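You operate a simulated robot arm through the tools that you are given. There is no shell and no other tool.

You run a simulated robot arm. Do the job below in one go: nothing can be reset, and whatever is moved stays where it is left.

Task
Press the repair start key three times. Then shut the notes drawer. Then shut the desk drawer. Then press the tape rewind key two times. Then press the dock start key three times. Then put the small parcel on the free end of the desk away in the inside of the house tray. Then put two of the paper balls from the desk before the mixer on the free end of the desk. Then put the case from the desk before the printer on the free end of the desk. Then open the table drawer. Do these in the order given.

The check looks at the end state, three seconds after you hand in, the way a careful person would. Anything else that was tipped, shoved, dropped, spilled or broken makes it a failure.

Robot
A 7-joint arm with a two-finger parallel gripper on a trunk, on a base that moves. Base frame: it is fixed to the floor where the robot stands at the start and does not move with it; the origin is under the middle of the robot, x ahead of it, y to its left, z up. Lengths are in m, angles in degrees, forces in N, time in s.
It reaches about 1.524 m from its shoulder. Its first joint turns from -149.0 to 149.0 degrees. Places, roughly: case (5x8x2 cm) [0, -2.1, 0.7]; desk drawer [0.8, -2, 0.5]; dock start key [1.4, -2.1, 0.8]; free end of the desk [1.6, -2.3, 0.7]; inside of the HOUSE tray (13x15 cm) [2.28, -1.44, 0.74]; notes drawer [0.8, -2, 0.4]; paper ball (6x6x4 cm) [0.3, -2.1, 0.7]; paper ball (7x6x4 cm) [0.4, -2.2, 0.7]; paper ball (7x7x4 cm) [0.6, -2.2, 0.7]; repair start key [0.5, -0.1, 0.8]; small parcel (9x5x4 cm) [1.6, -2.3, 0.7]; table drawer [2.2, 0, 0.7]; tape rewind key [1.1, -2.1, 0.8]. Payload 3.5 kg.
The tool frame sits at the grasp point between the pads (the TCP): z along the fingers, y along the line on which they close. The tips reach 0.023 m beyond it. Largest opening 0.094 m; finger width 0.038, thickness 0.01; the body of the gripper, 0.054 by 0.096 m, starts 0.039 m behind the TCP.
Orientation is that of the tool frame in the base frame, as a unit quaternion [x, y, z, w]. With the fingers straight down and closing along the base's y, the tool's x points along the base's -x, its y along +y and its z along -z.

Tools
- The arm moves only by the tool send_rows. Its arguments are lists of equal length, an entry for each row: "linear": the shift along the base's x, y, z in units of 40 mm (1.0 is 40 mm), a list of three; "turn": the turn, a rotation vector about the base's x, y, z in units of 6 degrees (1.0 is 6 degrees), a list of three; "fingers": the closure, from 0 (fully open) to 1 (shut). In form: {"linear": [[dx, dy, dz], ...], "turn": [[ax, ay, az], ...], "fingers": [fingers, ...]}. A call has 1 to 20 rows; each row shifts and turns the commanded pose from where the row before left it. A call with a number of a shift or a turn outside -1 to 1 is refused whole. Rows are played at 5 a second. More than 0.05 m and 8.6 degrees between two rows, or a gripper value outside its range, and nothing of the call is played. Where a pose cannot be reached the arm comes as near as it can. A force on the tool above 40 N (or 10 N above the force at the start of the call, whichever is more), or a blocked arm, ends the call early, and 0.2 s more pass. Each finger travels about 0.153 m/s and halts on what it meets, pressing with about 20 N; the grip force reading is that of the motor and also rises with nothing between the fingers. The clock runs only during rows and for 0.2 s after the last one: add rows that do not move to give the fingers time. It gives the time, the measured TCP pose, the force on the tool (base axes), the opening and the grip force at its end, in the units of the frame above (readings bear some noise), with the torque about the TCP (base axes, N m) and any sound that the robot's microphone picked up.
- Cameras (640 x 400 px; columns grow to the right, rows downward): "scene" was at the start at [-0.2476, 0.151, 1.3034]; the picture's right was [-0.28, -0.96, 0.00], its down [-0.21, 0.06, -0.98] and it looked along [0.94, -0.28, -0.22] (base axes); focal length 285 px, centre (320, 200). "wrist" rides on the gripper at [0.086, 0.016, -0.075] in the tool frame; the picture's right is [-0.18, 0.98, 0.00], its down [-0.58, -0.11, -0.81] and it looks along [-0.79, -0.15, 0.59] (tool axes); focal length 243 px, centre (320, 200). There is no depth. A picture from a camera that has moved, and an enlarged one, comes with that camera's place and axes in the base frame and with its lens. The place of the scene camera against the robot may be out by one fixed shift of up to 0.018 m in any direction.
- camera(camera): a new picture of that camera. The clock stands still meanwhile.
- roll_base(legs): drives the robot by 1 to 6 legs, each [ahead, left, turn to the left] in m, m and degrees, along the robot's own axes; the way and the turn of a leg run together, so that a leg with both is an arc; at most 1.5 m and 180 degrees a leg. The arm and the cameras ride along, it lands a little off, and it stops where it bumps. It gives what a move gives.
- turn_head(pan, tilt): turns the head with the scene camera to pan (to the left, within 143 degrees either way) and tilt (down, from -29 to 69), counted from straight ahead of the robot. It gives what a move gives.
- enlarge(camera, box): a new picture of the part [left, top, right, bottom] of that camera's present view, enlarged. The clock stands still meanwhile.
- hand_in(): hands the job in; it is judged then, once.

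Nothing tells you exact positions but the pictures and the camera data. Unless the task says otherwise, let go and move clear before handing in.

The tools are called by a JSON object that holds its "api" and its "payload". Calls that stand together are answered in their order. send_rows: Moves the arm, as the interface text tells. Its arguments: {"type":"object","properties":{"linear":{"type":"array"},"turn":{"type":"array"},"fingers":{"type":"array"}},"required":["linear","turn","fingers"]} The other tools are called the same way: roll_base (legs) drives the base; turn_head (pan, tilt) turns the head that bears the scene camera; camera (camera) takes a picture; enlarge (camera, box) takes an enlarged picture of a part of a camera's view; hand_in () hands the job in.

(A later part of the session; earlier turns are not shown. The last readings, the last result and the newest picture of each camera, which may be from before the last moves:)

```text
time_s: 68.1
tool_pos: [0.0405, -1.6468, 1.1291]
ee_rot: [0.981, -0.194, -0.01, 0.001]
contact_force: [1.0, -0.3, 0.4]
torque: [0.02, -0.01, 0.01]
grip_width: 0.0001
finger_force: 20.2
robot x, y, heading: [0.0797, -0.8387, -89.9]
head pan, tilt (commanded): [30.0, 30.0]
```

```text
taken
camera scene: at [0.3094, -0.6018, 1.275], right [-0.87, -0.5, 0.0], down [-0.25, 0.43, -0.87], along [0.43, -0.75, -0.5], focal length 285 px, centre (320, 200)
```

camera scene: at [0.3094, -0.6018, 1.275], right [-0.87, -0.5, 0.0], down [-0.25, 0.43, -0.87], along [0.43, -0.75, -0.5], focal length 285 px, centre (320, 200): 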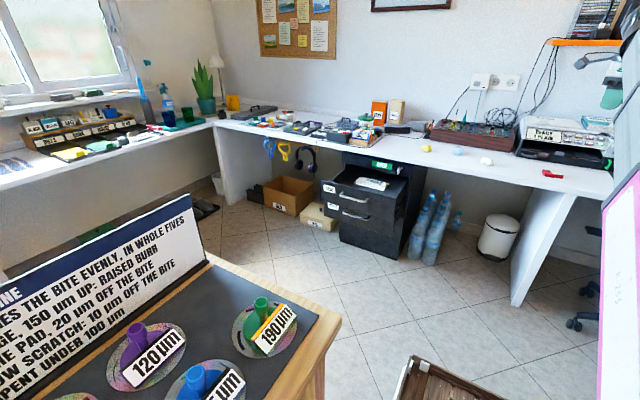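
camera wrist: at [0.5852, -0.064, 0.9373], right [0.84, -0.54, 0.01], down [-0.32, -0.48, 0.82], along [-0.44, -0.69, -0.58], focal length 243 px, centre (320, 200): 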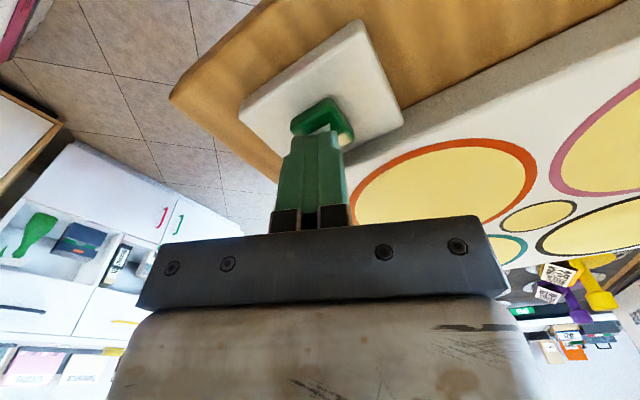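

{"api": "enlarge", "payload": {"camera": "scene", "box": [280, 130, 480, 260]}}

{"api": "enlarge", "payload": {"camera": "scene", "box": [210, 80, 450, 230]}}

{"api": "enlarge", "payload": {"camera": "scene", "box": [380, 80, 620, 230]}}

```text
3.08 times, centred on (380, 195) of scene
camera zoom: at [0.3094, -0.6018, 1.275], right [-0.87, -0.5, 0.0], down [-0.25, 0.43, -0.87], along [0.43, -0.75, -0.5], focal length 876 px, centre (135, 215)
```

zoom: 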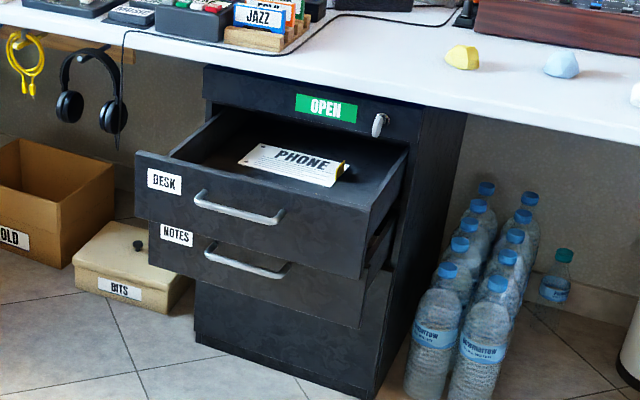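

```text
2.67 times, centred on (330, 155) of scene
camera zoom: at [0.3094, -0.6018, 1.275], right [-0.87, -0.5, 0.0], down [-0.25, 0.43, -0.87], along [0.43, -0.75, -0.5], focal length 760 px, centre (293, 320)
```

zoom: 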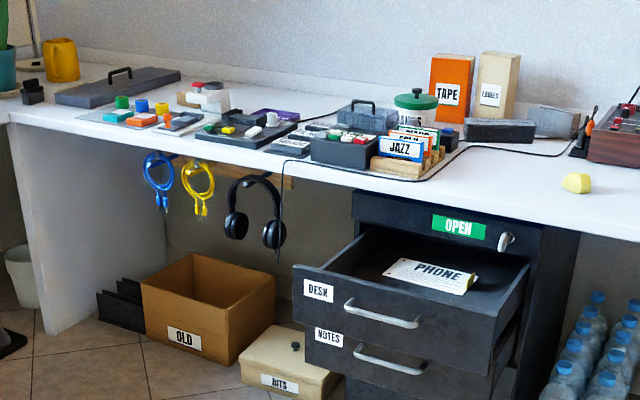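

```text
2.67 times, centred on (500, 155) of scene
camera zoom: at [0.3094, -0.6018, 1.275], right [-0.87, -0.5, 0.0], down [-0.25, 0.43, -0.87], along [0.43, -0.75, -0.5], focal length 760 px, centre (-160, 320)
```

zoom: 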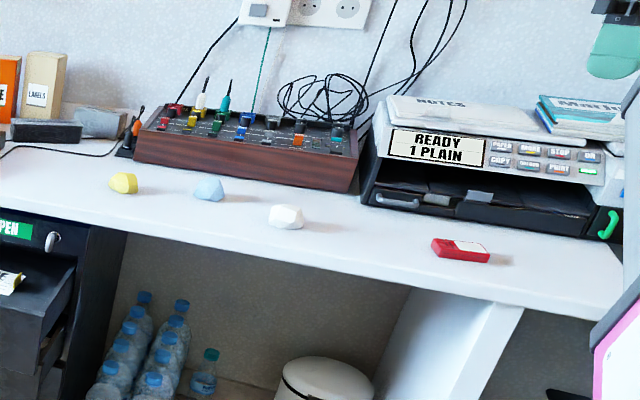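

I make the drawer fronts out as follows. The cabinet front is at y≈-2.06 and spans x 0.6–1.0. DESK's front is at y≈-1.77 (z 0.48–0.61) and NOTES's at y≈-1.84 (z 0.34–0.47). I'll push them near their right-hand ends with horizontal fingers. First I'll swing the hand left and turn it.

{"api": "send_rows", "payload": {"linear": [[0.3, 0, 0], [0.6, 0, 0], [0.75, 0, 0], [0.8, 0, 0], [0.8, 0, 0], [0.8, 0, 0], [0.8, 0, 0], [0.8, 0, 0], [0.8, 0, 0], [0.8, 0, 0], [0.8, 0, 0], [0.8, 0, 0], [0.8, 0, 0], [0.7, 0, 0], [0.5, 0, 0], [0.3, 0, 0]], "turn": [[0, 0, 0.3], [0, 0, 0.6], [0, 0, 0.8], [0, 0, 0.8], [0, 0, 0.8], [0, 0, 0.8], [0, 0, 0.8], [0, 0, 0.8], [0, 0, 0.8], [0, 0, 0.8], [0, 0, 0.8], [0, 0, 0.8], [0, 0, 0.8], [0, 0, 0.6], [0, 0, 0.5], [0, 0, 0.2]], "fingers": [1, 1, 1, 1, 1, 1, 1, 1, 1, 1, 1, 1, 1, 1, 1, 1]}}

{"api": "camera", "payload": {"camera": "wrist"}}

```text
time_s: 71.5
tool_pos: [0.4863, -1.6478, 1.1289]
ee_rot: [0.929, 0.371, -0.008, 0.007]
contact_force: [-0.5, 0.2, 0.2]
torque: [0.01, 0.01, -0.01]
grip_width: 0.0001
finger_force: 20.7
robot x, y, heading: [0.0795, -0.8401, -89.8]
head pan, tilt (commanded): [30.0, 30.0]
```

```text
taken
camera wrist: at [0.56, -1.5996, 1.2031], right [0.54, -0.84, 0.01], down [-0.49, -0.31, 0.82], along [-0.68, -0.45, -0.58], focal length 243 px, centre (320, 200)
```

wrist: 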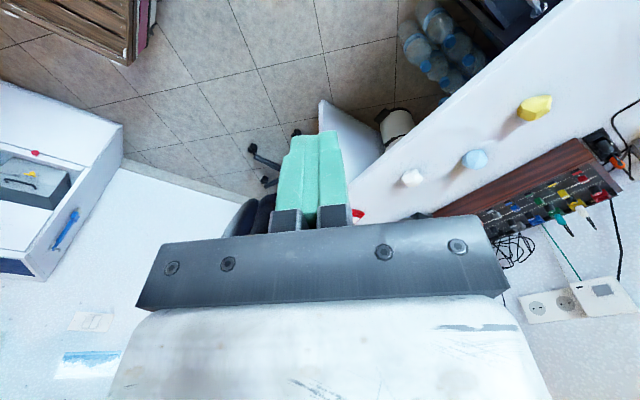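

The wrist camera is now on the side. Next I'll pitch the fingers up to horizontal, pointing toward (+x, -y).

{"api": "send_rows", "payload": {"linear": [[0, 0, 0], [0.1, -0.1, 0], [0.15, -0.15, 0], [0.15, -0.15, 0], [0.15, -0.15, 0], [0.15, -0.15, 0], [0.15, -0.15, 0], [0.15, -0.15, 0], [0.15, -0.15, 0], [0.15, -0.15, 0], [0.1, -0.1, 0], [0, 0, 0], [0, 0, 0], [0, 0, 0], [0, 0, 0], [0, 0, 0], [0, 0, 0]], "turn": [[-0.3, -0.3, 0], [-0.6, -0.6, 0], [-0.707, -0.707, 0], [-0.707, -0.707, 0], [-0.707, -0.707, 0], [-0.707, -0.707, 0], [-0.707, -0.707, 0], [-0.707, -0.707, 0], [-0.707, -0.707, 0], [-0.707, -0.707, 0], [-0.707, -0.707, 0], [-0.707, -0.707, 0], [-0.707, -0.707, 0], [-0.707, -0.707, 0], [-0.707, -0.707, 0], [-0.4, -0.4, 0], [-0.1, -0.1, 0]], "fingers": [1, 1, 1, 1, 1, 1, 1, 1, 1, 1, 1, 1, 1, 1, 1, 1, 1]}}

{"api": "camera", "payload": {"camera": "scene"}}

{"api": "camera", "payload": {"camera": "wrist"}}

```text
time_s: 75.1
tool_pos: [0.5423, -1.7021, 1.1291]
ee_rot: [0.658, 0.256, 0.274, 0.653]
contact_force: [0.1, -0.1, 0.0]
torque: [0.01, 0.0, -0.01]
grip_width: 0.0
finger_force: 20.0
robot x, y, heading: [0.0814, -0.8407, -90.1]
head pan, tilt (commanded): [30.0, 30.0]
```

```text
taken
camera scene: at [0.3096, -0.6018, 1.275], right [-0.87, -0.5, 0.0], down [-0.25, 0.43, -0.87], along [0.43, -0.75, -0.5], focal length 285 px, centre (320, 200)
```

scene: 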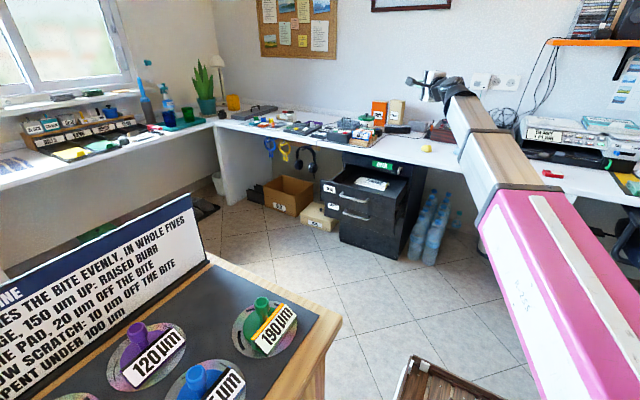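

```text
taken
camera wrist: at [0.5512, -1.591, 1.1478], right [-0.15, -0.14, 0.98], down [-0.98, 0.18, -0.13], along [-0.16, -0.97, -0.17], focal length 243 px, centre (320, 200)
```

wrist: 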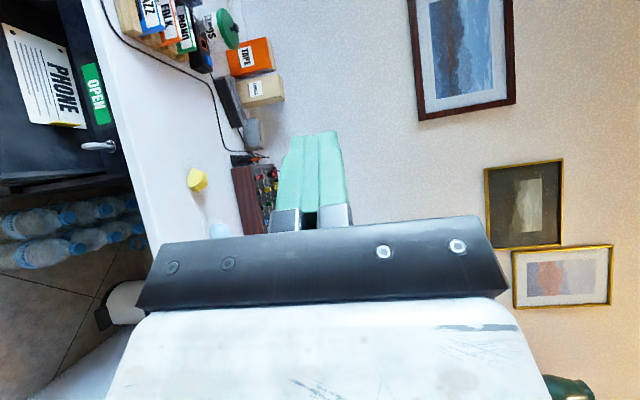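

The fingers are now horizontal. I'll zoom on the gripper in the scene view to check the scene camera's calibration.

{"api": "enlarge", "payload": {"camera": "scene", "box": [390, 60, 486, 120]}}

```text
6.67 times, centred on (438, 90) of scene
camera zoom: at [0.3096, -0.6018, 1.275], right [-0.87, -0.5, 0.0], down [-0.25, 0.43, -0.87], along [0.43, -0.75, -0.5], focal length 1899 px, centre (-467, 933)
```

zoom: 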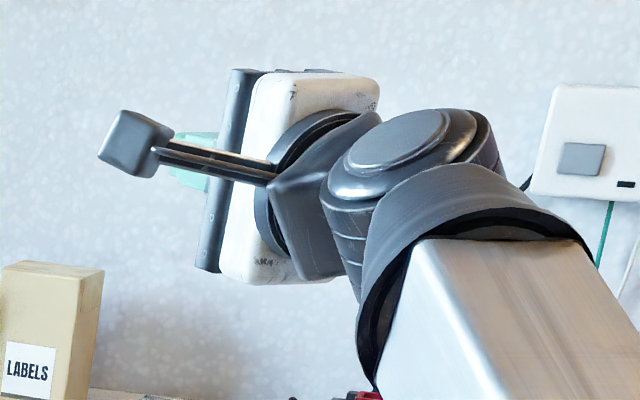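

The hand geometry is clear now. I'll move the base 0.12 m closer, then lower the hand in front of and beside the drawers.

{"api": "roll_base", "payload": {"legs": [[0.12, 0, 0]]}}

{"api": "send_rows", "payload": {"linear": [[-0.1, 0.3, -0.2], [-0.1, 0.5, -0.5], [-0.1, 0.5, -0.7], [-0.1, 0.5, -0.8], [-0.1, 0.5, -0.9], [-0.1, 0.5, -0.9], [-0.1, 0.5, -0.9], [-0.1, 0.4, -0.9], [0, 0.3, -0.9], [0, 0, -0.9], [0, 0, -0.9], [0, 0, -0.8], [0, 0, -0.6], [0, 0, -0.3]], "turn": [[0, 0, 0], [0, 0, 0], [0, 0, 0], [0, 0, 0], [0, 0, 0], [0, 0, 0], [0, 0, 0], [0, 0, 0], [0, 0, 0], [0, 0, 0], [0, 0, 0], [0, 0, 0], [0, 0, 0], [0, 0, 0]], "fingers": [1, 1, 1, 1, 1, 1, 1, 1, 1, 1, 1, 1, 1, 1]}}

{"api": "camera", "payload": {"camera": "scene"}}

```text
time_s: 76.3
tool_pos: [0.5417, -1.824, 1.1285]
ee_rot: [0.658, 0.255, 0.273, 0.653]
contact_force: [-0.7, 0.0, -0.2]
torque: [0.0, -0.01, 0.02]
grip_width: 0.0
finger_force: 20.1
robot x, y, heading: [0.0812, -0.9585, -90.0]
head pan, tilt (commanded): [30.0, 30.0]
```

```text
time_s: 79.3
tool_pos: [0.511, -1.6637, 0.7203]
ee_rot: [0.658, 0.255, 0.273, 0.654]
contact_force: [0.4, -0.1, 0.0]
torque: [-0.01, -0.03, -0.02]
grip_width: 0.0
finger_force: 20.1
robot x, y, heading: [0.0798, -0.9585, -90.0]
head pan, tilt (commanded): [30.0, 30.0]
```

```text
taken
camera scene: at [0.3096, -0.7217, 1.275], right [-0.87, -0.5, 0.0], down [-0.25, 0.43, -0.87], along [0.43, -0.75, -0.5], focal length 285 px, centre (320, 200)
```

scene: 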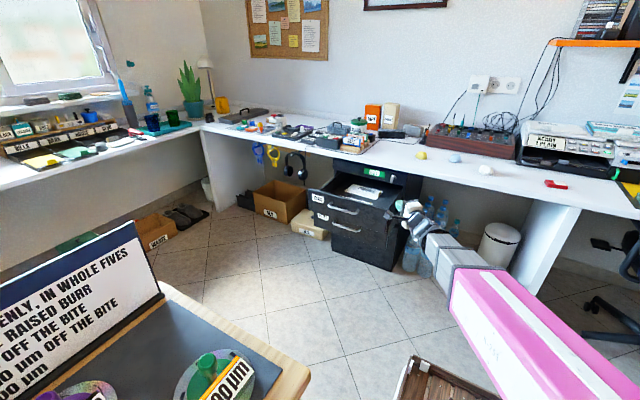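

{"api": "turn_head", "payload": {"pan": 30, "tilt": 42}}

{"api": "enlarge", "payload": {"camera": "scene", "box": [270, 70, 510, 220]}}

{"api": "camera", "payload": {"camera": "wrist"}}

```text
time_s: 80.0
tool_pos: [0.5105, -1.6629, 0.7216]
ee_rot: [0.658, 0.256, 0.274, 0.653]
contact_force: [0.5, 0.8, 0.5]
torque: [0.0, -0.02, -0.01]
grip_width: 0.0
finger_force: 19.9
robot x, y, heading: [0.0818, -0.9586, -89.8]
head pan, tilt (commanded): [30.0, 42.0]
```

```text
2.67 times, centred on (390, 145) of scene
camera zoom: at [0.3062, -0.7159, 1.2568], right [-0.87, -0.5, 0.0], down [-0.33, 0.58, -0.74], along [0.37, -0.64, -0.67], focal length 760 px, centre (133, 347)
```

zoom: 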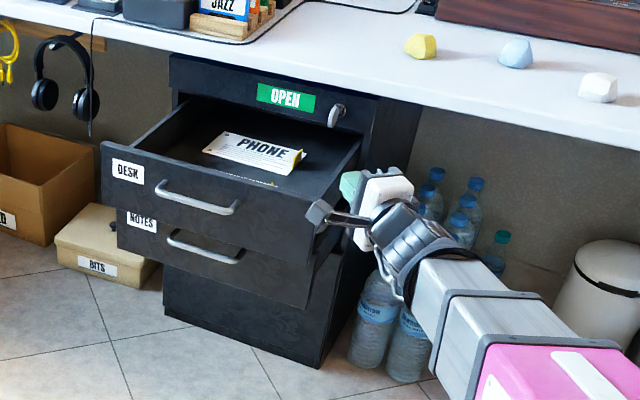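

```text
taken
camera wrist: at [0.5192, -1.5507, 0.7403], right [-0.15, -0.14, 0.98], down [-0.98, 0.18, -0.13], along [-0.16, -0.97, -0.17], focal length 243 px, centre (320, 200)
```

wrist: 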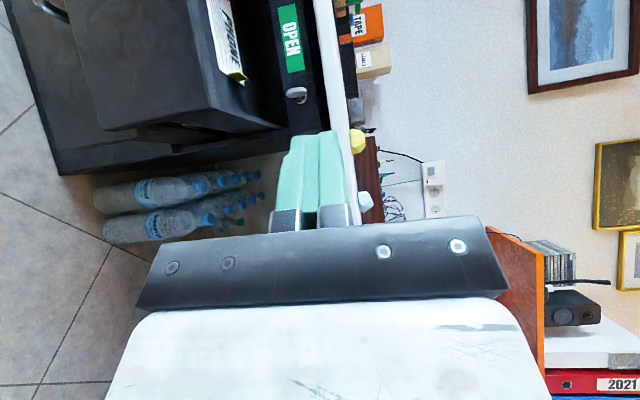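

The DESK drawer's near end edge is at about x = 0.585. I'll lower the hand to z≈0.385, level with the NOTES front and below the DESK drawer.

{"api": "send_rows", "payload": {"linear": [[0, 0, -0.3], [0, 0, -0.6], [0, 0, -0.8], [0, 0, -0.8], [0, 0, -0.8], [0, 0, -0.8], [0, 0, -0.8], [0, 0, -0.8], [0, 0, -0.8], [0, 0, -0.8], [0, 0, -0.6], [0, 0, -0.4], [0, 0, -0.1]], "turn": [[0, 0, 0], [0, 0, 0], [0, 0, 0], [0, 0, 0], [0, 0, 0], [0, 0, 0], [0, 0, 0], [0, 0, 0], [0, 0, 0], [0, 0, 0], [0, 0, 0], [0, 0, 0], [0, 0, 0]], "fingers": [1, 1, 1, 1, 1, 1, 1, 1, 1, 1, 1, 1, 1]}}

{"api": "camera", "payload": {"camera": "scene"}}

{"api": "camera", "payload": {"camera": "wrist"}}

```text
time_s: 82.8
tool_pos: [0.5104, -1.6647, 0.3845]
ee_rot: [0.658, 0.256, 0.274, 0.653]
contact_force: [-0.5, 0.1, 0.2]
torque: [0.02, 0.0, 0.01]
grip_width: 0.0001
finger_force: 19.8
robot x, y, heading: [0.082, -0.9622, -89.8]
head pan, tilt (commanded): [30.0, 42.0]
```

```text
taken
camera scene: at [0.3062, -0.7158, 1.2567], right [-0.87, -0.5, 0.0], down [-0.33, 0.58, -0.74], along [0.37, -0.64, -0.67], focal length 285 px, centre (320, 200)
```

scene: 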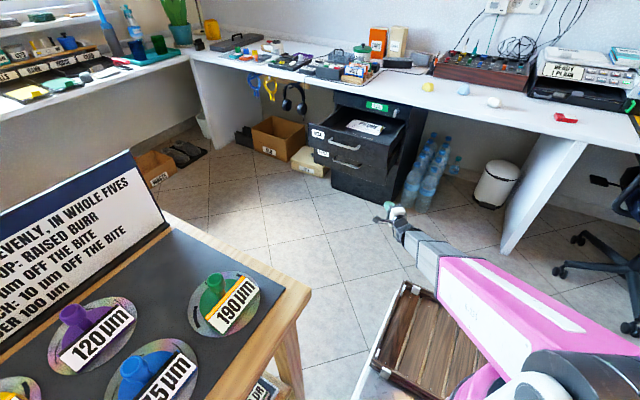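

```text
taken
camera wrist: at [0.519, -1.5508, 0.4038], right [-0.15, -0.14, 0.98], down [-0.98, 0.18, -0.13], along [-0.16, -0.97, -0.17], focal length 243 px, centre (320, 200)
```

wrist: 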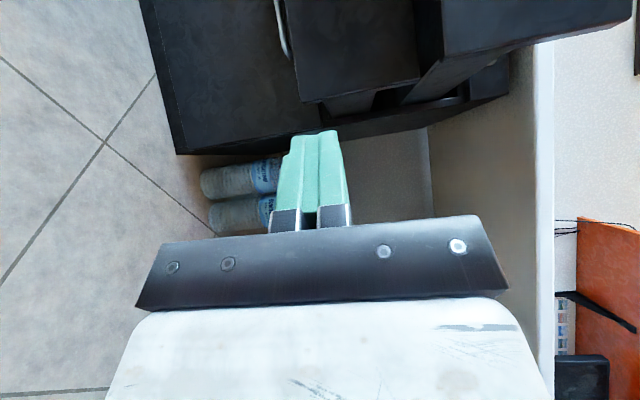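

The NOTES front spans z 0.35–0.48 with its near end edge at x≈0.587. I'll move sideways in front of it, then push it in gently along -y.

{"api": "send_rows", "payload": {"linear": [[0.3, -0.1, 0], [0.5, -0.2, 0], [0.6, -0.3, 0], [0.6, -0.3, 0], [0.5, -0.3, 0], [0.4, -0.2, 0], [0.1, -0.1, 0]], "turn": [[0, 0, 0], [0, 0, 0], [0, 0, 0], [0, 0, 0], [0, 0, 0], [0, 0, 0], [0, 0, 0]], "fingers": [1, 1, 1, 1, 1, 1, 1]}}

{"api": "send_rows", "payload": {"linear": [[0, -0.2, 0], [0, -0.4, 0], [0, -0.4, 0], [0, -0.4, 0], [0, -0.4, 0], [0, -0.4, 0], [0, -0.4, 0], [0, -0.4, 0]], "turn": [[0, 0, 0], [0, 0, 0], [0, 0, 0], [0, 0, 0], [0, 0, 0], [0, 0, 0], [0, 0, 0], [0, 0, 0]], "fingers": [1, 1, 1, 1, 1, 1, 1, 1]}}

{"api": "enlarge", "payload": {"camera": "scene", "box": [270, 70, 510, 220]}}

{"api": "camera", "payload": {"camera": "wrist"}}

```text
time_s: 84.4
tool_pos: [0.6303, -1.7241, 0.3851]
ee_rot: [0.659, 0.256, 0.274, 0.653]
contact_force: [0.4, 0.2, -0.1]
torque: [-0.02, 0.01, -0.01]
grip_width: 0.0
finger_force: 19.4
robot x, y, heading: [0.0856, -0.9635, -90.3]
head pan, tilt (commanded): [30.0, 42.0]
```

```text
time_s: 86.2
tool_pos: [0.6313, -1.8436, 0.3845]
ee_rot: [0.658, 0.257, 0.273, 0.653]
contact_force: [0.7, 0.4, -0.8]
torque: [0.0, 0.02, 0.0]
grip_width: 0.0
finger_force: 19.9
robot x, y, heading: [0.0835, -0.9602, -89.9]
head pan, tilt (commanded): [30.0, 42.0]
```

```text
2.67 times, centred on (390, 145) of scene
camera zoom: at [0.3062, -0.7158, 1.2567], right [-0.87, -0.5, 0.0], down [-0.33, 0.58, -0.74], along [0.37, -0.64, -0.67], focal length 760 px, centre (133, 347)
```

zoom: 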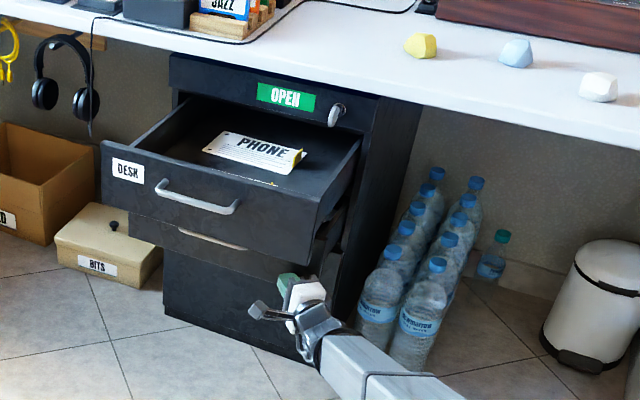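

```text
taken
camera wrist: at [0.6397, -1.7313, 0.404], right [-0.15, -0.14, 0.98], down [-0.98, 0.18, -0.13], along [-0.16, -0.97, -0.17], focal length 243 px, centre (320, 200)
```

wrist: 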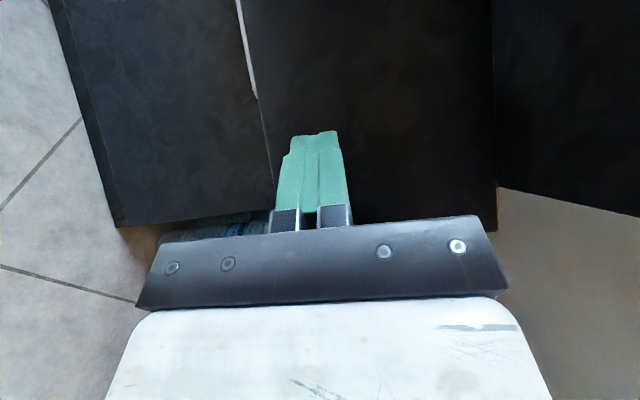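

The NOTES drawer is moving in with little force. I'll keep pushing slowly until it seats.

{"api": "send_rows", "payload": {"linear": [[0, -0.3, 0], [0, -0.4, 0], [0, -0.4, 0], [0, -0.4, 0], [0, -0.4, 0], [0, -0.4, 0], [0, -0.4, 0], [0, -0.4, 0], [0, -0.3, 0], [0, -0.2, 0], [0, -0.2, 0], [0, 0, 0]], "turn": [[0, 0, 0], [0, 0, 0], [0, 0, 0], [0, 0, 0], [0, 0, 0], [0, 0, 0], [0, 0, 0], [0, 0, 0], [0, 0, 0], [0, 0, 0], [0, 0, 0], [0, 0, 0]], "fingers": [1, 1, 1, 1, 1, 1, 1, 1, 1, 1, 1, 1]}}

{"api": "enlarge", "payload": {"camera": "scene", "box": [270, 70, 510, 220]}}

{"api": "camera", "payload": {"camera": "wrist"}}

```text
time_s: 88.8
tool_pos: [0.6297, -1.9965, 0.3839]
ee_rot: [0.658, 0.256, 0.274, 0.653]
contact_force: [-0.8, -0.5, 0.0]
torque: [-0.02, 0.0, 0.03]
grip_width: 0.0
finger_force: 20.0
robot x, y, heading: [0.0781, -0.9609, -90.1]
head pan, tilt (commanded): [30.0, 42.0]
```

```text
2.67 times, centred on (390, 145) of scene
camera zoom: at [0.3062, -0.7159, 1.2567], right [-0.87, -0.5, 0.0], down [-0.33, 0.58, -0.74], along [0.37, -0.64, -0.67], focal length 760 px, centre (133, 347)
```

zoom: 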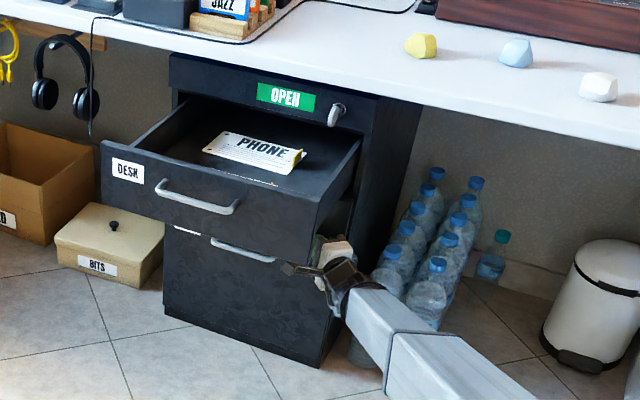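

```text
taken
camera wrist: at [0.6385, -1.8832, 0.4037], right [-0.15, -0.14, 0.98], down [-0.98, 0.18, -0.13], along [-0.16, -0.97, -0.17], focal length 243 px, centre (320, 200)
```

wrist: 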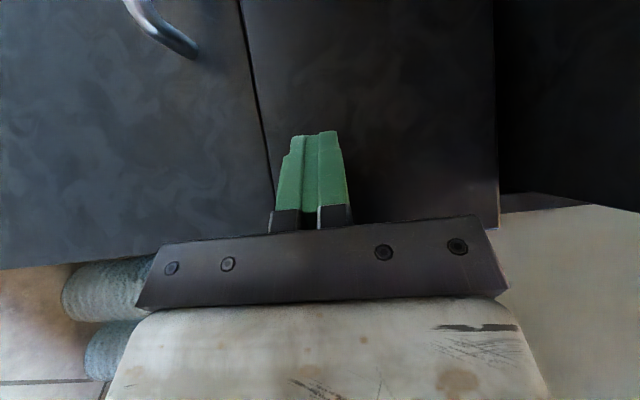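

The drawer is nearly flush. A few small steps more until it stops.

{"api": "send_rows", "payload": {"linear": [[0, -0.1, 0], [0, -0.1, 0], [0, -0.1, 0], [0, -0.1, 0], [0, 0, 0]], "turn": [[0, 0, 0], [0, 0, 0], [0, 0, 0], [0, 0, 0], [0, 0, 0]], "fingers": [1, 1, 1, 1, 1]}}

{"api": "camera", "payload": {"camera": "wrist"}}

```text
time_s: 90.0
tool_pos: [0.6296, -2.0116, 0.3851]
ee_rot: [0.658, 0.256, 0.275, 0.653]
contact_force: [0.5, -0.8, -0.7]
torque: [-0.03, 0.02, -0.01]
grip_width: 0.0002
finger_force: 19.7
robot x, y, heading: [0.0804, -0.9586, -89.9]
head pan, tilt (commanded): [30.0, 42.0]
```

```text
taken
camera wrist: at [0.6385, -1.8988, 0.4036], right [-0.15, -0.14, 0.98], down [-0.98, 0.18, -0.13], along [-0.16, -0.97, -0.17], focal length 243 px, centre (320, 200)
```

wrist: 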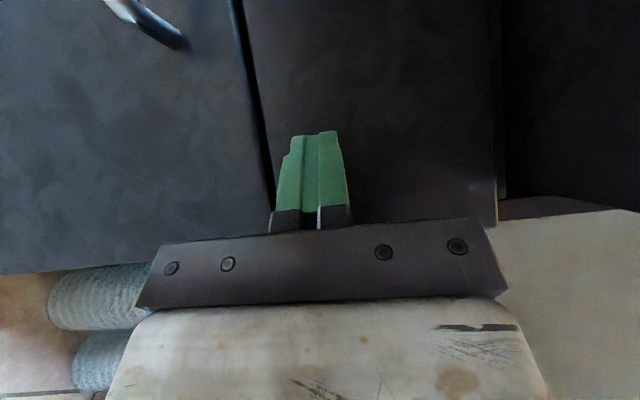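

{"api": "send_rows", "payload": {"linear": [[0, -0.08, 0], [0, -0.08, 0], [0, -0.08, 0], [0, -0.08, 0], [0, 0, 0]], "turn": [[0, 0, 0], [0, 0, 0], [0, 0, 0], [0, 0, 0], [0, 0, 0]], "fingers": [1, 1, 1, 1, 1]}}

{"api": "camera", "payload": {"camera": "wrist"}}

{"api": "enlarge", "payload": {"camera": "scene", "box": [300, 90, 460, 190]}}

```text
time_s: 90.8
tool_pos: [0.6305, -2.0148, 0.384]
ee_rot: [0.657, 0.257, 0.275, 0.653]
contact_force: [0.6, 1.9, 0.7]
torque: [-0.03, -0.05, -0.01]
grip_width: 0.0
finger_force: 20.1
robot x, y, heading: [0.0804, -0.9568, -89.9]
head pan, tilt (commanded): [30.0, 42.0]
stopped in row 3: the force on the tool passed its limit at 46 N (the readings are from after the stop); the commanded pose is now the measured one
```

```text
taken
camera wrist: at [0.6379, -1.9015, 0.4033], right [-0.15, -0.14, 0.98], down [-0.98, 0.18, -0.13], along [-0.15, -0.97, -0.17], focal length 243 px, centre (320, 200)
```

wrist: 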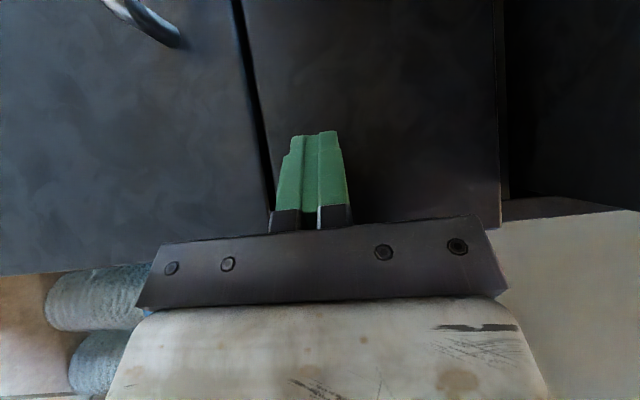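

```text
4.00 times, centred on (380, 140) of scene
camera zoom: at [0.3059, -0.7151, 1.2567], right [-0.87, -0.5, 0.0], down [-0.33, 0.58, -0.74], along [0.37, -0.64, -0.67], focal length 1139 px, centre (80, 440)
```

zoom: 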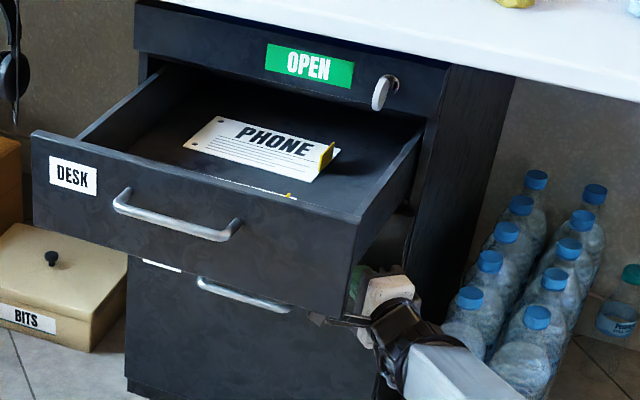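

The NOTES drawer hit its end stop and is shut. I'll back straight out and then rise to the DESK drawer's height.

{"api": "send_rows", "payload": {"linear": [[0, 0.3, 0], [0, 0.6, 0], [0, 0.8, 0], [0, 0.8, 0], [0, 0.8, 0], [0, 0.8, 0], [0, 0.8, 0], [0, 0.8, 0], [0, 0.8, 0], [0, 0.8, 0], [0, 0.7, 0], [0, 0.4, 0]], "turn": [[0, 0, 0], [0, 0, 0], [0, 0, 0], [0, 0, 0], [0, 0, 0], [0, 0, 0], [0, 0, 0], [0, 0, 0], [0, 0, 0], [0, 0, 0], [0, 0, 0], [0, 0, 0]], "fingers": [1, 1, 1, 1, 1, 1, 1, 1, 1, 1, 1, 1]}}

{"api": "send_rows", "payload": {"linear": [[0, 0, 0.3], [0, 0, 0.6], [0, 0, 0.7], [0, 0, 0.7], [0, 0, 0.6], [0, 0, 0.5], [0, 0, 0.2]], "turn": [[0, 0, 0], [0, 0, 0], [0, 0, 0], [0, 0, 0], [0, 0, 0], [0, 0, 0], [0, 0, 0]], "fingers": [1, 1, 1, 1, 1, 1, 1]}}

{"api": "enlarge", "payload": {"camera": "scene", "box": [270, 70, 510, 220]}}

{"api": "camera", "payload": {"camera": "wrist"}}

```text
time_s: 93.4
tool_pos: [0.6273, -1.677, 0.384]
ee_rot: [0.657, 0.257, 0.274, 0.653]
contact_force: [0.2, -0.4, -1.4]
torque: [-0.01, 0.02, -0.04]
grip_width: 0.0001
finger_force: 20.3
robot x, y, heading: [0.079, -0.9588, -89.7]
head pan, tilt (commanded): [30.0, 42.0]
```

```text
time_s: 95.0
tool_pos: [0.6291, -1.6779, 0.5279]
ee_rot: [0.658, 0.258, 0.275, 0.652]
contact_force: [0.0, -1.0, 0.3]
torque: [-0.01, -0.02, -0.03]
grip_width: 0.0
finger_force: 20.1
robot x, y, heading: [0.0827, -0.9584, -90.0]
head pan, tilt (commanded): [30.0, 42.0]
```

```text
2.67 times, centred on (390, 145) of scene
camera zoom: at [0.3059, -0.7152, 1.2567], right [-0.87, -0.5, 0.0], down [-0.33, 0.58, -0.74], along [0.37, -0.64, -0.67], focal length 760 px, centre (133, 347)
```

zoom: 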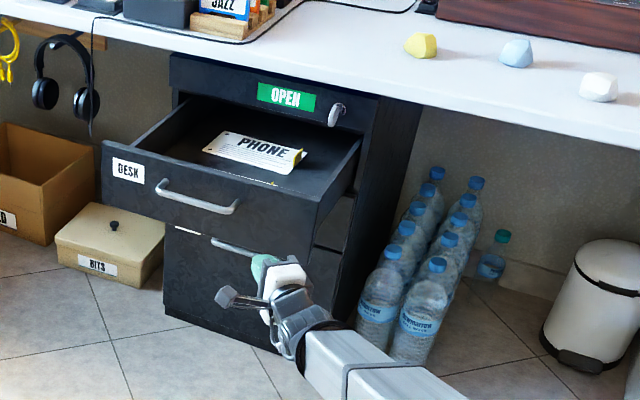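

```text
taken
camera wrist: at [0.6381, -1.5653, 0.5478], right [-0.15, -0.14, 0.98], down [-0.98, 0.17, -0.13], along [-0.15, -0.97, -0.17], focal length 243 px, centre (320, 200)
```

wrist: 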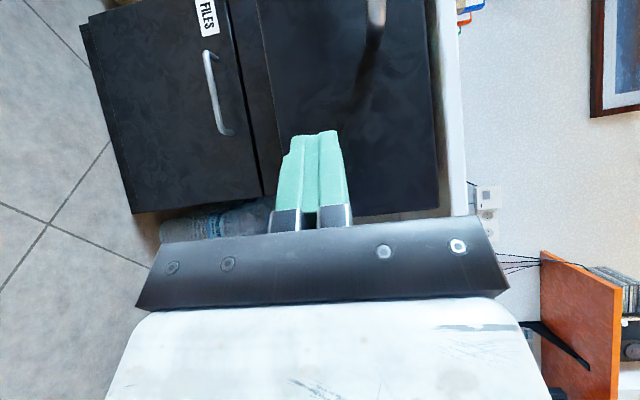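

NOTES is shut. Now I'll push the DESK drawer in the same way, slowly so the phone book inside rides along.

{"api": "send_rows", "payload": {"linear": [[0, -0.2, 0], [0, -0.35, 0], [0, -0.4, 0], [0, -0.4, 0], [0, -0.4, 0], [0, -0.4, 0], [0, -0.4, 0], [0, -0.4, 0], [0, -0.4, 0], [0, -0.4, 0], [0, -0.4, 0], [0, -0.4, 0], [0, -0.4, 0], [0, -0.4, 0], [0, -0.4, 0], [0, -0.4, 0], [0, -0.4, 0], [0, -0.4, 0], [0, -0.3, 0], [0, -0.2, 0]], "turn": [[0, 0, 0], [0, 0, 0], [0, 0, 0], [0, 0, 0], [0, 0, 0], [0, 0, 0], [0, 0, 0], [0, 0, 0], [0, 0, 0], [0, 0, 0], [0, 0, 0], [0, 0, 0], [0, 0, 0], [0, 0, 0], [0, 0, 0], [0, 0, 0], [0, 0, 0], [0, 0, 0], [0, 0, 0], [0, 0, 0]], "fingers": [1, 1, 1, 1, 1, 1, 1, 1, 1, 1, 1, 1, 1, 1, 1, 1, 1, 1, 1, 1]}}

{"api": "enlarge", "payload": {"camera": "scene", "box": [270, 70, 510, 220]}}

{"api": "camera", "payload": {"camera": "wrist"}}

```text
time_s: 99.2
tool_pos: [0.6302, -1.9772, 0.5278]
ee_rot: [0.657, 0.258, 0.275, 0.653]
contact_force: [-0.9, 0.0, -0.4]
torque: [0.02, 0.01, -0.02]
grip_width: 0.0
finger_force: 20.0
robot x, y, heading: [0.0802, -0.959, -90.0]
head pan, tilt (commanded): [30.0, 42.0]
```

```text
2.67 times, centred on (390, 145) of scene
camera zoom: at [0.3059, -0.7152, 1.2567], right [-0.87, -0.5, 0.0], down [-0.33, 0.58, -0.74], along [0.37, -0.64, -0.67], focal length 760 px, centre (133, 347)
```

zoom: 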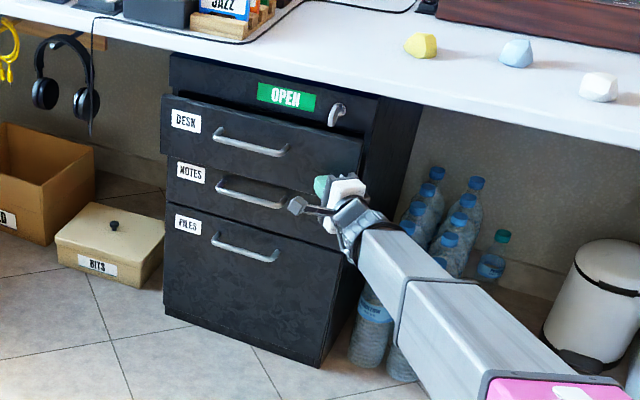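

```text
taken
camera wrist: at [0.6387, -1.8642, 0.5468], right [-0.15, -0.14, 0.98], down [-0.98, 0.18, -0.13], along [-0.15, -0.97, -0.17], focal length 243 px, centre (320, 200)
```

wrist: 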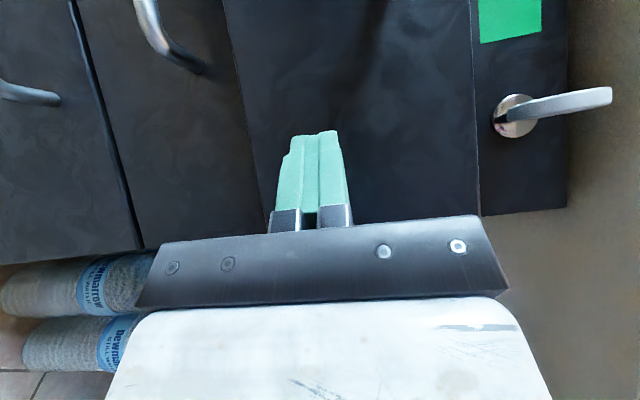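

The DESK drawer is nearly shut. A few small steps more until it seats, staying below the lever above it.

{"api": "send_rows", "payload": {"linear": [[0, -0.2, 0], [0, -0.2, 0], [0, -0.15, 0], [0, -0.1, 0], [0, -0.08, 0], [0, -0.08, 0], [0, -0.08, 0], [0, -0.08, 0], [0, -0.08, 0], [0, -0.08, 0], [0, -0.08, 0]], "turn": [[0, 0, 0], [0, 0, 0], [0, 0, 0], [0, 0, 0], [0, 0, 0], [0, 0, 0], [0, 0, 0], [0, 0, 0], [0, 0, 0], [0, 0, 0], [0, 0, 0]], "fingers": [1, 1, 1, 1, 1, 1, 1, 1, 1, 1, 1]}}

{"api": "camera", "payload": {"camera": "wrist"}}

{"api": "enlarge", "payload": {"camera": "scene", "box": [300, 90, 460, 190]}}

```text
time_s: 101.3
tool_pos: [0.6288, -2.0149, 0.5284]
ee_rot: [0.657, 0.258, 0.276, 0.652]
contact_force: [-0.5, 3.1, 0.7]
torque: [-0.03, -0.03, 0.02]
grip_width: 0.0
finger_force: 19.8
robot x, y, heading: [0.0807, -0.9594, -90.1]
head pan, tilt (commanded): [30.0, 42.0]
stopped in row 10: the force on the tool passed its limit at 45 N (the readings are from after the stop); the commanded pose is now the measured one
```

```text
taken
camera wrist: at [0.6372, -1.9014, 0.5473], right [-0.15, -0.14, 0.98], down [-0.98, 0.17, -0.13], along [-0.15, -0.97, -0.17], focal length 243 px, centre (320, 200)
```

wrist: 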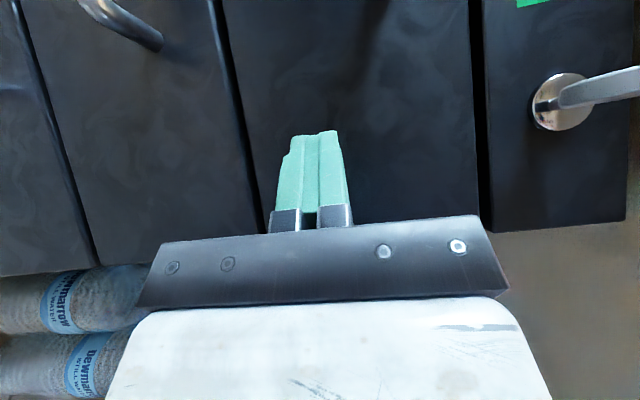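

```text
4.00 times, centred on (380, 140) of scene
camera zoom: at [0.3057, -0.7145, 1.2567], right [-0.87, -0.5, 0.0], down [-0.33, 0.58, -0.74], along [0.37, -0.64, -0.67], focal length 1139 px, centre (80, 440)
```

zoom: 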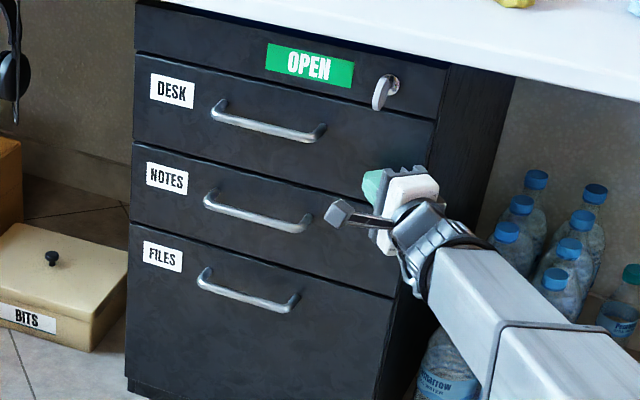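

Both drawers are flush. I'll back the hand out and raise it, returning the fingers to pointing down.

{"api": "send_rows", "payload": {"linear": [[0, 0.3, 0], [0, 0.6, 0], [0, 0.8, 0], [0, 0.8, 0], [0, 0.8, 0], [0, 0.8, 0.1], [0, 0.8, 0.4], [0, 0.8, 0.7], [0, 0.7, 0.8], [0, 0.5, 0.8], [0, 0.3, 0.8], [0, 0, 0.9], [0, 0, 0.9], [0, 0, 0.9], [0, 0, 0.9], [0, 0, 0.9], [0, 0, 0.9], [0, 0, 0.8], [0, 0, 0.6], [0, 0, 0.3]], "turn": [[0, 0, 0], [0, 0, 0], [0, 0, 0], [0, 0, 0], [0, 0, 0], [0, 0, 0], [0, 0, 0], [0, 0, 0], [0, 0, 0], [0, 0, 0], [0, 0, 0], [0, 0, 0], [0, 0, 0], [0, 0, 0], [0, 0, 0], [0, 0, 0], [0, 0, 0], [0, 0, 0], [0, 0, 0], [0, 0, 0]], "fingers": [1, 1, 1, 1, 1, 1, 1, 1, 1, 1, 1, 1, 1, 1, 1, 1, 1, 1, 1, 1]}}

{"api": "send_rows", "payload": {"linear": [[0, 0, 0], [0, 0, 0], [0, 0, 0.2], [0, 0, 0.4], [0, 0, 0.4], [0, 0, 0.4], [0, 0, 0.4], [0, 0, 0.4], [0, 0, 0.4], [0, 0, 0.4], [0, 0, 0.2], [0, 0, 0], [0, 0, 0], [0, 0, 0], [0, 0, 0], [0, 0, 0], [0, 0, 0]], "turn": [[0.3, 0.3, 0], [0.6, 0.6, 0], [0.707, 0.707, 0], [0.707, 0.707, 0], [0.707, 0.707, 0], [0.707, 0.707, 0], [0.707, 0.707, 0], [0.707, 0.707, 0], [0.707, 0.707, 0], [0.707, 0.707, 0], [0.707, 0.707, 0], [0.707, 0.707, 0], [0.707, 0.707, 0], [0.707, 0.707, 0], [0.707, 0.707, 0], [0.4, 0.4, 0], [0.1, 0.1, 0]], "fingers": [1, 1, 1, 1, 1, 1, 1, 1, 1, 1, 1, 1, 1, 1, 1, 1, 1]}}

{"api": "camera", "payload": {"camera": "scene"}}

```text
time_s: 105.5
tool_pos: [0.6292, -1.7268, 0.9563]
ee_rot: [0.658, 0.258, 0.275, 0.652]
contact_force: [0.0, -0.3, -0.6]
torque: [0.02, -0.01, 0.02]
grip_width: 0.0
finger_force: 20.3
robot x, y, heading: [0.0821, -0.9591, -90.0]
head pan, tilt (commanded): [30.0, 42.0]
```

```text
time_s: 109.1
tool_pos: [0.6295, -1.7261, 1.0833]
ee_rot: [0.929, 0.37, -0.004, 0.004]
contact_force: [-0.1, 0.9, 0.2]
torque: [0.0, -0.04, 0.04]
grip_width: 0.0
finger_force: 20.0
robot x, y, heading: [0.0811, -0.9614, -89.8]
head pan, tilt (commanded): [30.0, 42.0]
```

```text
taken
camera scene: at [0.3057, -0.7146, 1.2567], right [-0.87, -0.5, 0.0], down [-0.33, 0.58, -0.74], along [0.37, -0.64, -0.67], focal length 285 px, centre (320, 200)
```

scene: 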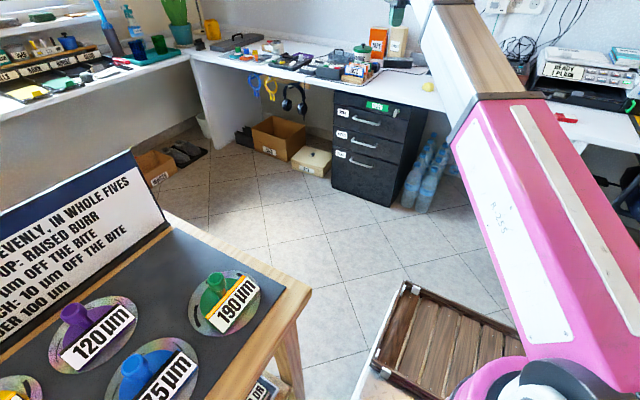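

Both drawers are shut and the arm is clear. I'll drive forward past the cart corner, then turn left to face along the desk.

{"api": "roll_base", "payload": {"legs": [[0.46, 0, 0], [0, 0, 90]]}}

{"api": "turn_head", "payload": {"pan": -50, "tilt": 25}}

{"api": "camera", "payload": {"camera": "scene"}}

```text
time_s: 115.7
tool_pos: [0.8449, -0.8693, 1.0844]
ee_rot: [0.394, 0.919, 0.0, 0.005]
contact_force: [0.5, 0.1, 0.5]
torque: [0.02, 0.0, 0.01]
grip_width: 0.0002
finger_force: 20.0
robot x, y, heading: [0.0818, -1.4183, 0.4]
head pan, tilt (commanded): [30.0, 42.0]
```

```text
time_s: 117.2
tool_pos: [0.8454, -0.8711, 1.0849]
ee_rot: [0.393, 0.92, 0.0, 0.006]
contact_force: [0.6, -0.3, 0.4]
torque: [0.02, -0.03, -0.03]
grip_width: 0.0
finger_force: 19.4
robot x, y, heading: [0.0794, -1.4214, 0.4]
head pan, tilt (commanded): [-50.0, 25.0]
```

```text
taken
camera scene: at [-0.1986, -1.3158, 1.283], right [-0.76, -0.65, 0.0], down [-0.27, 0.32, -0.91], along [0.59, -0.69, -0.42], focal length 285 px, centre (320, 200)
```

scene: 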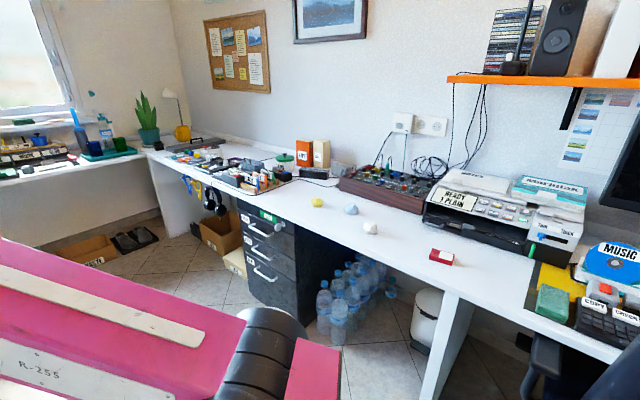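

I can see the desk well from here. I'll roll ahead about 0.45 m, into the lane between the cart and the desk.

{"api": "roll_base", "payload": {"legs": [[0.45, 0, 0]]}}

{"api": "turn_head", "payload": {"pan": -40, "tilt": 30}}

{"api": "camera", "payload": {"camera": "scene"}}

{"api": "enlarge", "payload": {"camera": "scene", "box": [160, 60, 400, 210]}}

```text
time_s: 120.0
tool_pos: [1.2919, -0.865, 1.0842]
ee_rot: [0.392, 0.92, 0.001, 0.006]
contact_force: [-0.6, -0.4, 0.0]
torque: [-0.01, 0.01, -0.01]
grip_width: 0.0002
finger_force: 20.2
robot x, y, heading: [0.5273, -1.4157, 0.4]
head pan, tilt (commanded): [-50.0, 25.0]
```

```text
time_s: 120.7
tool_pos: [1.2928, -0.8655, 1.0853]
ee_rot: [0.391, 0.92, 0.0, 0.006]
contact_force: [-0.2, 0.2, -0.3]
torque: [0.0, 0.0, 0.01]
grip_width: 0.0001
finger_force: 20.0
robot x, y, heading: [0.5291, -1.4177, 0.4]
head pan, tilt (commanded): [-40.0, 30.0]
```

```text
taken
camera scene: at [0.261, -1.3017, 1.2751], right [-0.64, -0.77, 0.0], down [-0.38, 0.32, -0.87], along [0.67, -0.55, -0.5], focal length 285 px, centre (320, 200)
```

scene: 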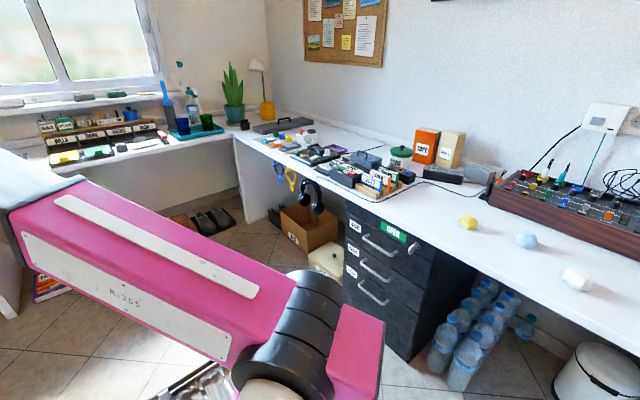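

```text
2.67 times, centred on (280, 135) of scene
camera zoom: at [0.261, -1.3017, 1.2751], right [-0.64, -0.77, 0.0], down [-0.38, 0.32, -0.87], along [0.67, -0.55, -0.5], focal length 760 px, centre (427, 373)
```

zoom: 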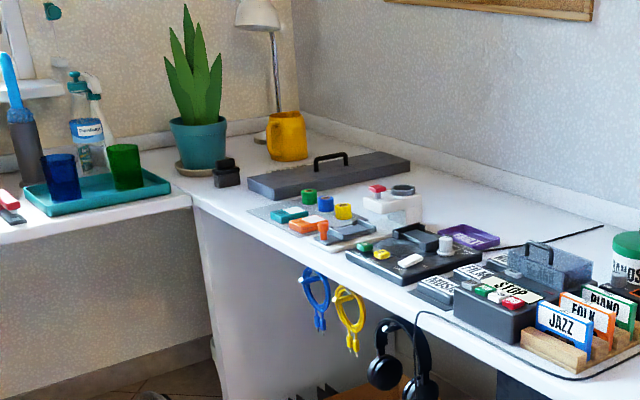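

{"api": "enlarge", "payload": {"camera": "scene", "box": [240, 110, 352, 180]}}

{"api": "enlarge", "payload": {"camera": "scene", "box": [310, 120, 430, 195]}}

```text
5.71 times, centred on (296, 145) of scene
camera zoom: at [0.261, -1.3017, 1.2751], right [-0.64, -0.77, 0.0], down [-0.38, 0.32, -0.87], along [0.67, -0.55, -0.5], focal length 1628 px, centre (457, 514)
```

zoom: 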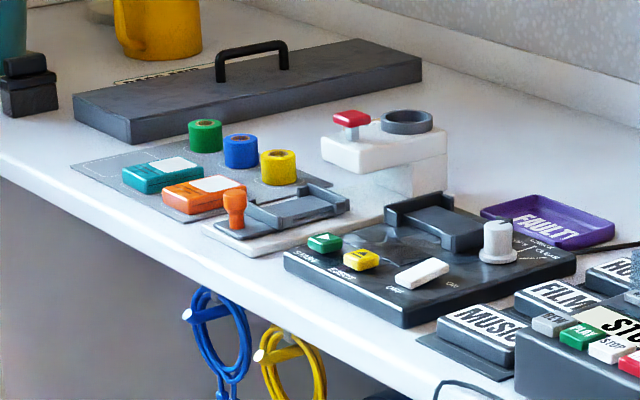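

```text
5.33 times, centred on (370, 158) of scene
camera zoom: at [0.261, -1.3017, 1.2751], right [-0.64, -0.77, 0.0], down [-0.38, 0.32, -0.87], along [0.67, -0.55, -0.5], focal length 1519 px, centre (53, 427)
```

zoom: 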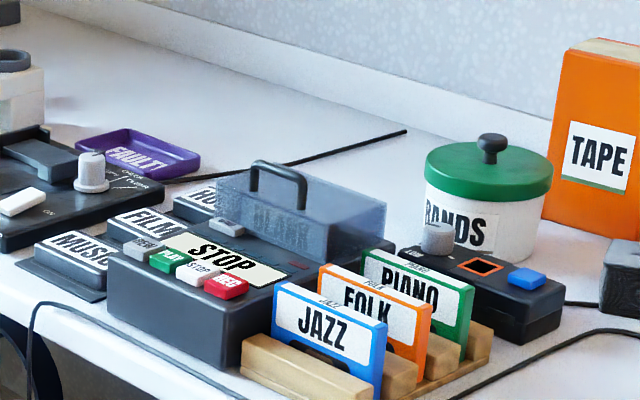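

The tape player has grey, green, white and red keys, and the dock is the black box with the green ▶ key. I'll swing the arm over toward the desk and use the wrist camera for a close look.

{"api": "send_rows", "payload": {"linear": [[0.1, -0.3, 0], [0.2, -0.6, 0], [0.3, -0.8, 0], [0.3, -0.85, 0], [0.3, -0.85, 0], [0.3, -0.85, 0], [0.3, -0.85, 0], [0.3, -0.85, 0], [0.2, -0.85, 0], [0.1, -0.85, 0], [0, -0.85, 0], [0, -0.85, 0], [-0.1, -0.85, 0], [-0.15, -0.85, 0], [-0.2, -0.85, 0], [-0.2, -0.85, 0], [-0.2, -0.85, 0], [-0.2, -0.8, 0], [-0.2, -0.6, 0], [-0.1, -0.3, 0]], "turn": [[0, 0, -0.2], [0, 0, -0.4], [0, 0, -0.5], [0, 0, -0.55], [0, 0, -0.55], [0, 0, -0.55], [0, 0, -0.55], [0, 0, -0.55], [0, 0, -0.55], [0, 0, -0.55], [0, 0, -0.55], [0, 0, -0.55], [0, 0, -0.55], [0, 0, -0.55], [0, 0, -0.55], [0, 0, -0.55], [0, 0, -0.55], [0, 0, -0.5], [0, 0, -0.4], [0, 0, -0.2]], "fingers": [1, 1, 1, 1, 1, 1, 1, 1, 1, 1, 1, 1, 1, 1, 1, 1, 1, 1, 1, 1]}}

{"api": "camera", "payload": {"camera": "wrist"}}

{"api": "camera", "payload": {"camera": "scene"}}

```text
time_s: 124.9
tool_pos: [1.3346, -1.478, 1.0833]
ee_rot: [0.796, 0.605, -0.003, 0.006]
contact_force: [0.0, -1.1, -0.3]
torque: [0.0, 0.0, 0.03]
grip_width: 0.0
finger_force: 20.0
robot x, y, heading: [0.5309, -1.421, 0.3]
head pan, tilt (commanded): [-40.0, 30.0]
```

```text
taken
camera wrist: at [1.3721, -1.3987, 1.1583], right [0.9, -0.44, 0.01], down [-0.26, -0.52, 0.81], along [-0.35, -0.73, -0.58], focal length 243 px, centre (320, 200)
```

wrist: 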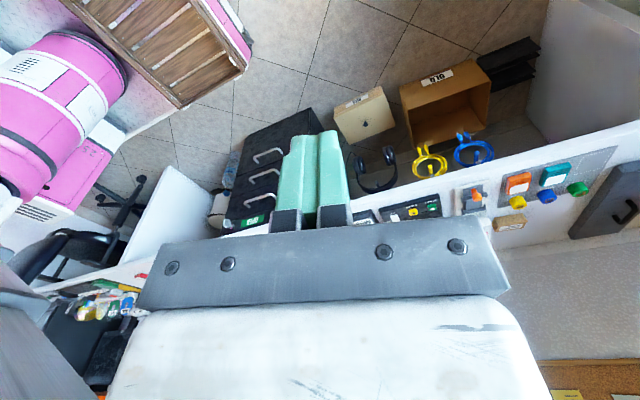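

```text
taken
camera scene: at [0.261, -1.3018, 1.275], right [-0.64, -0.77, 0.0], down [-0.39, 0.32, -0.87], along [0.67, -0.55, -0.5], focal length 285 px, centre (320, 200)
```

scene: 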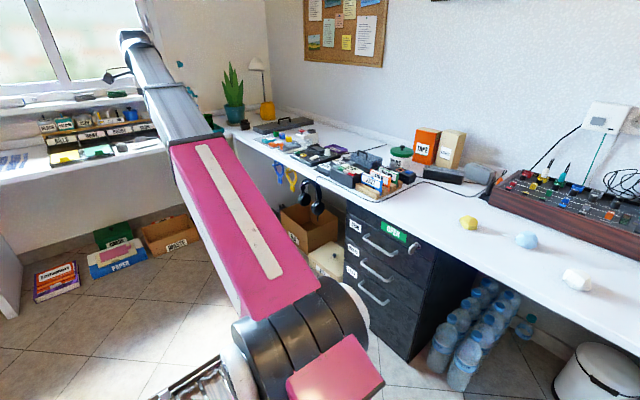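

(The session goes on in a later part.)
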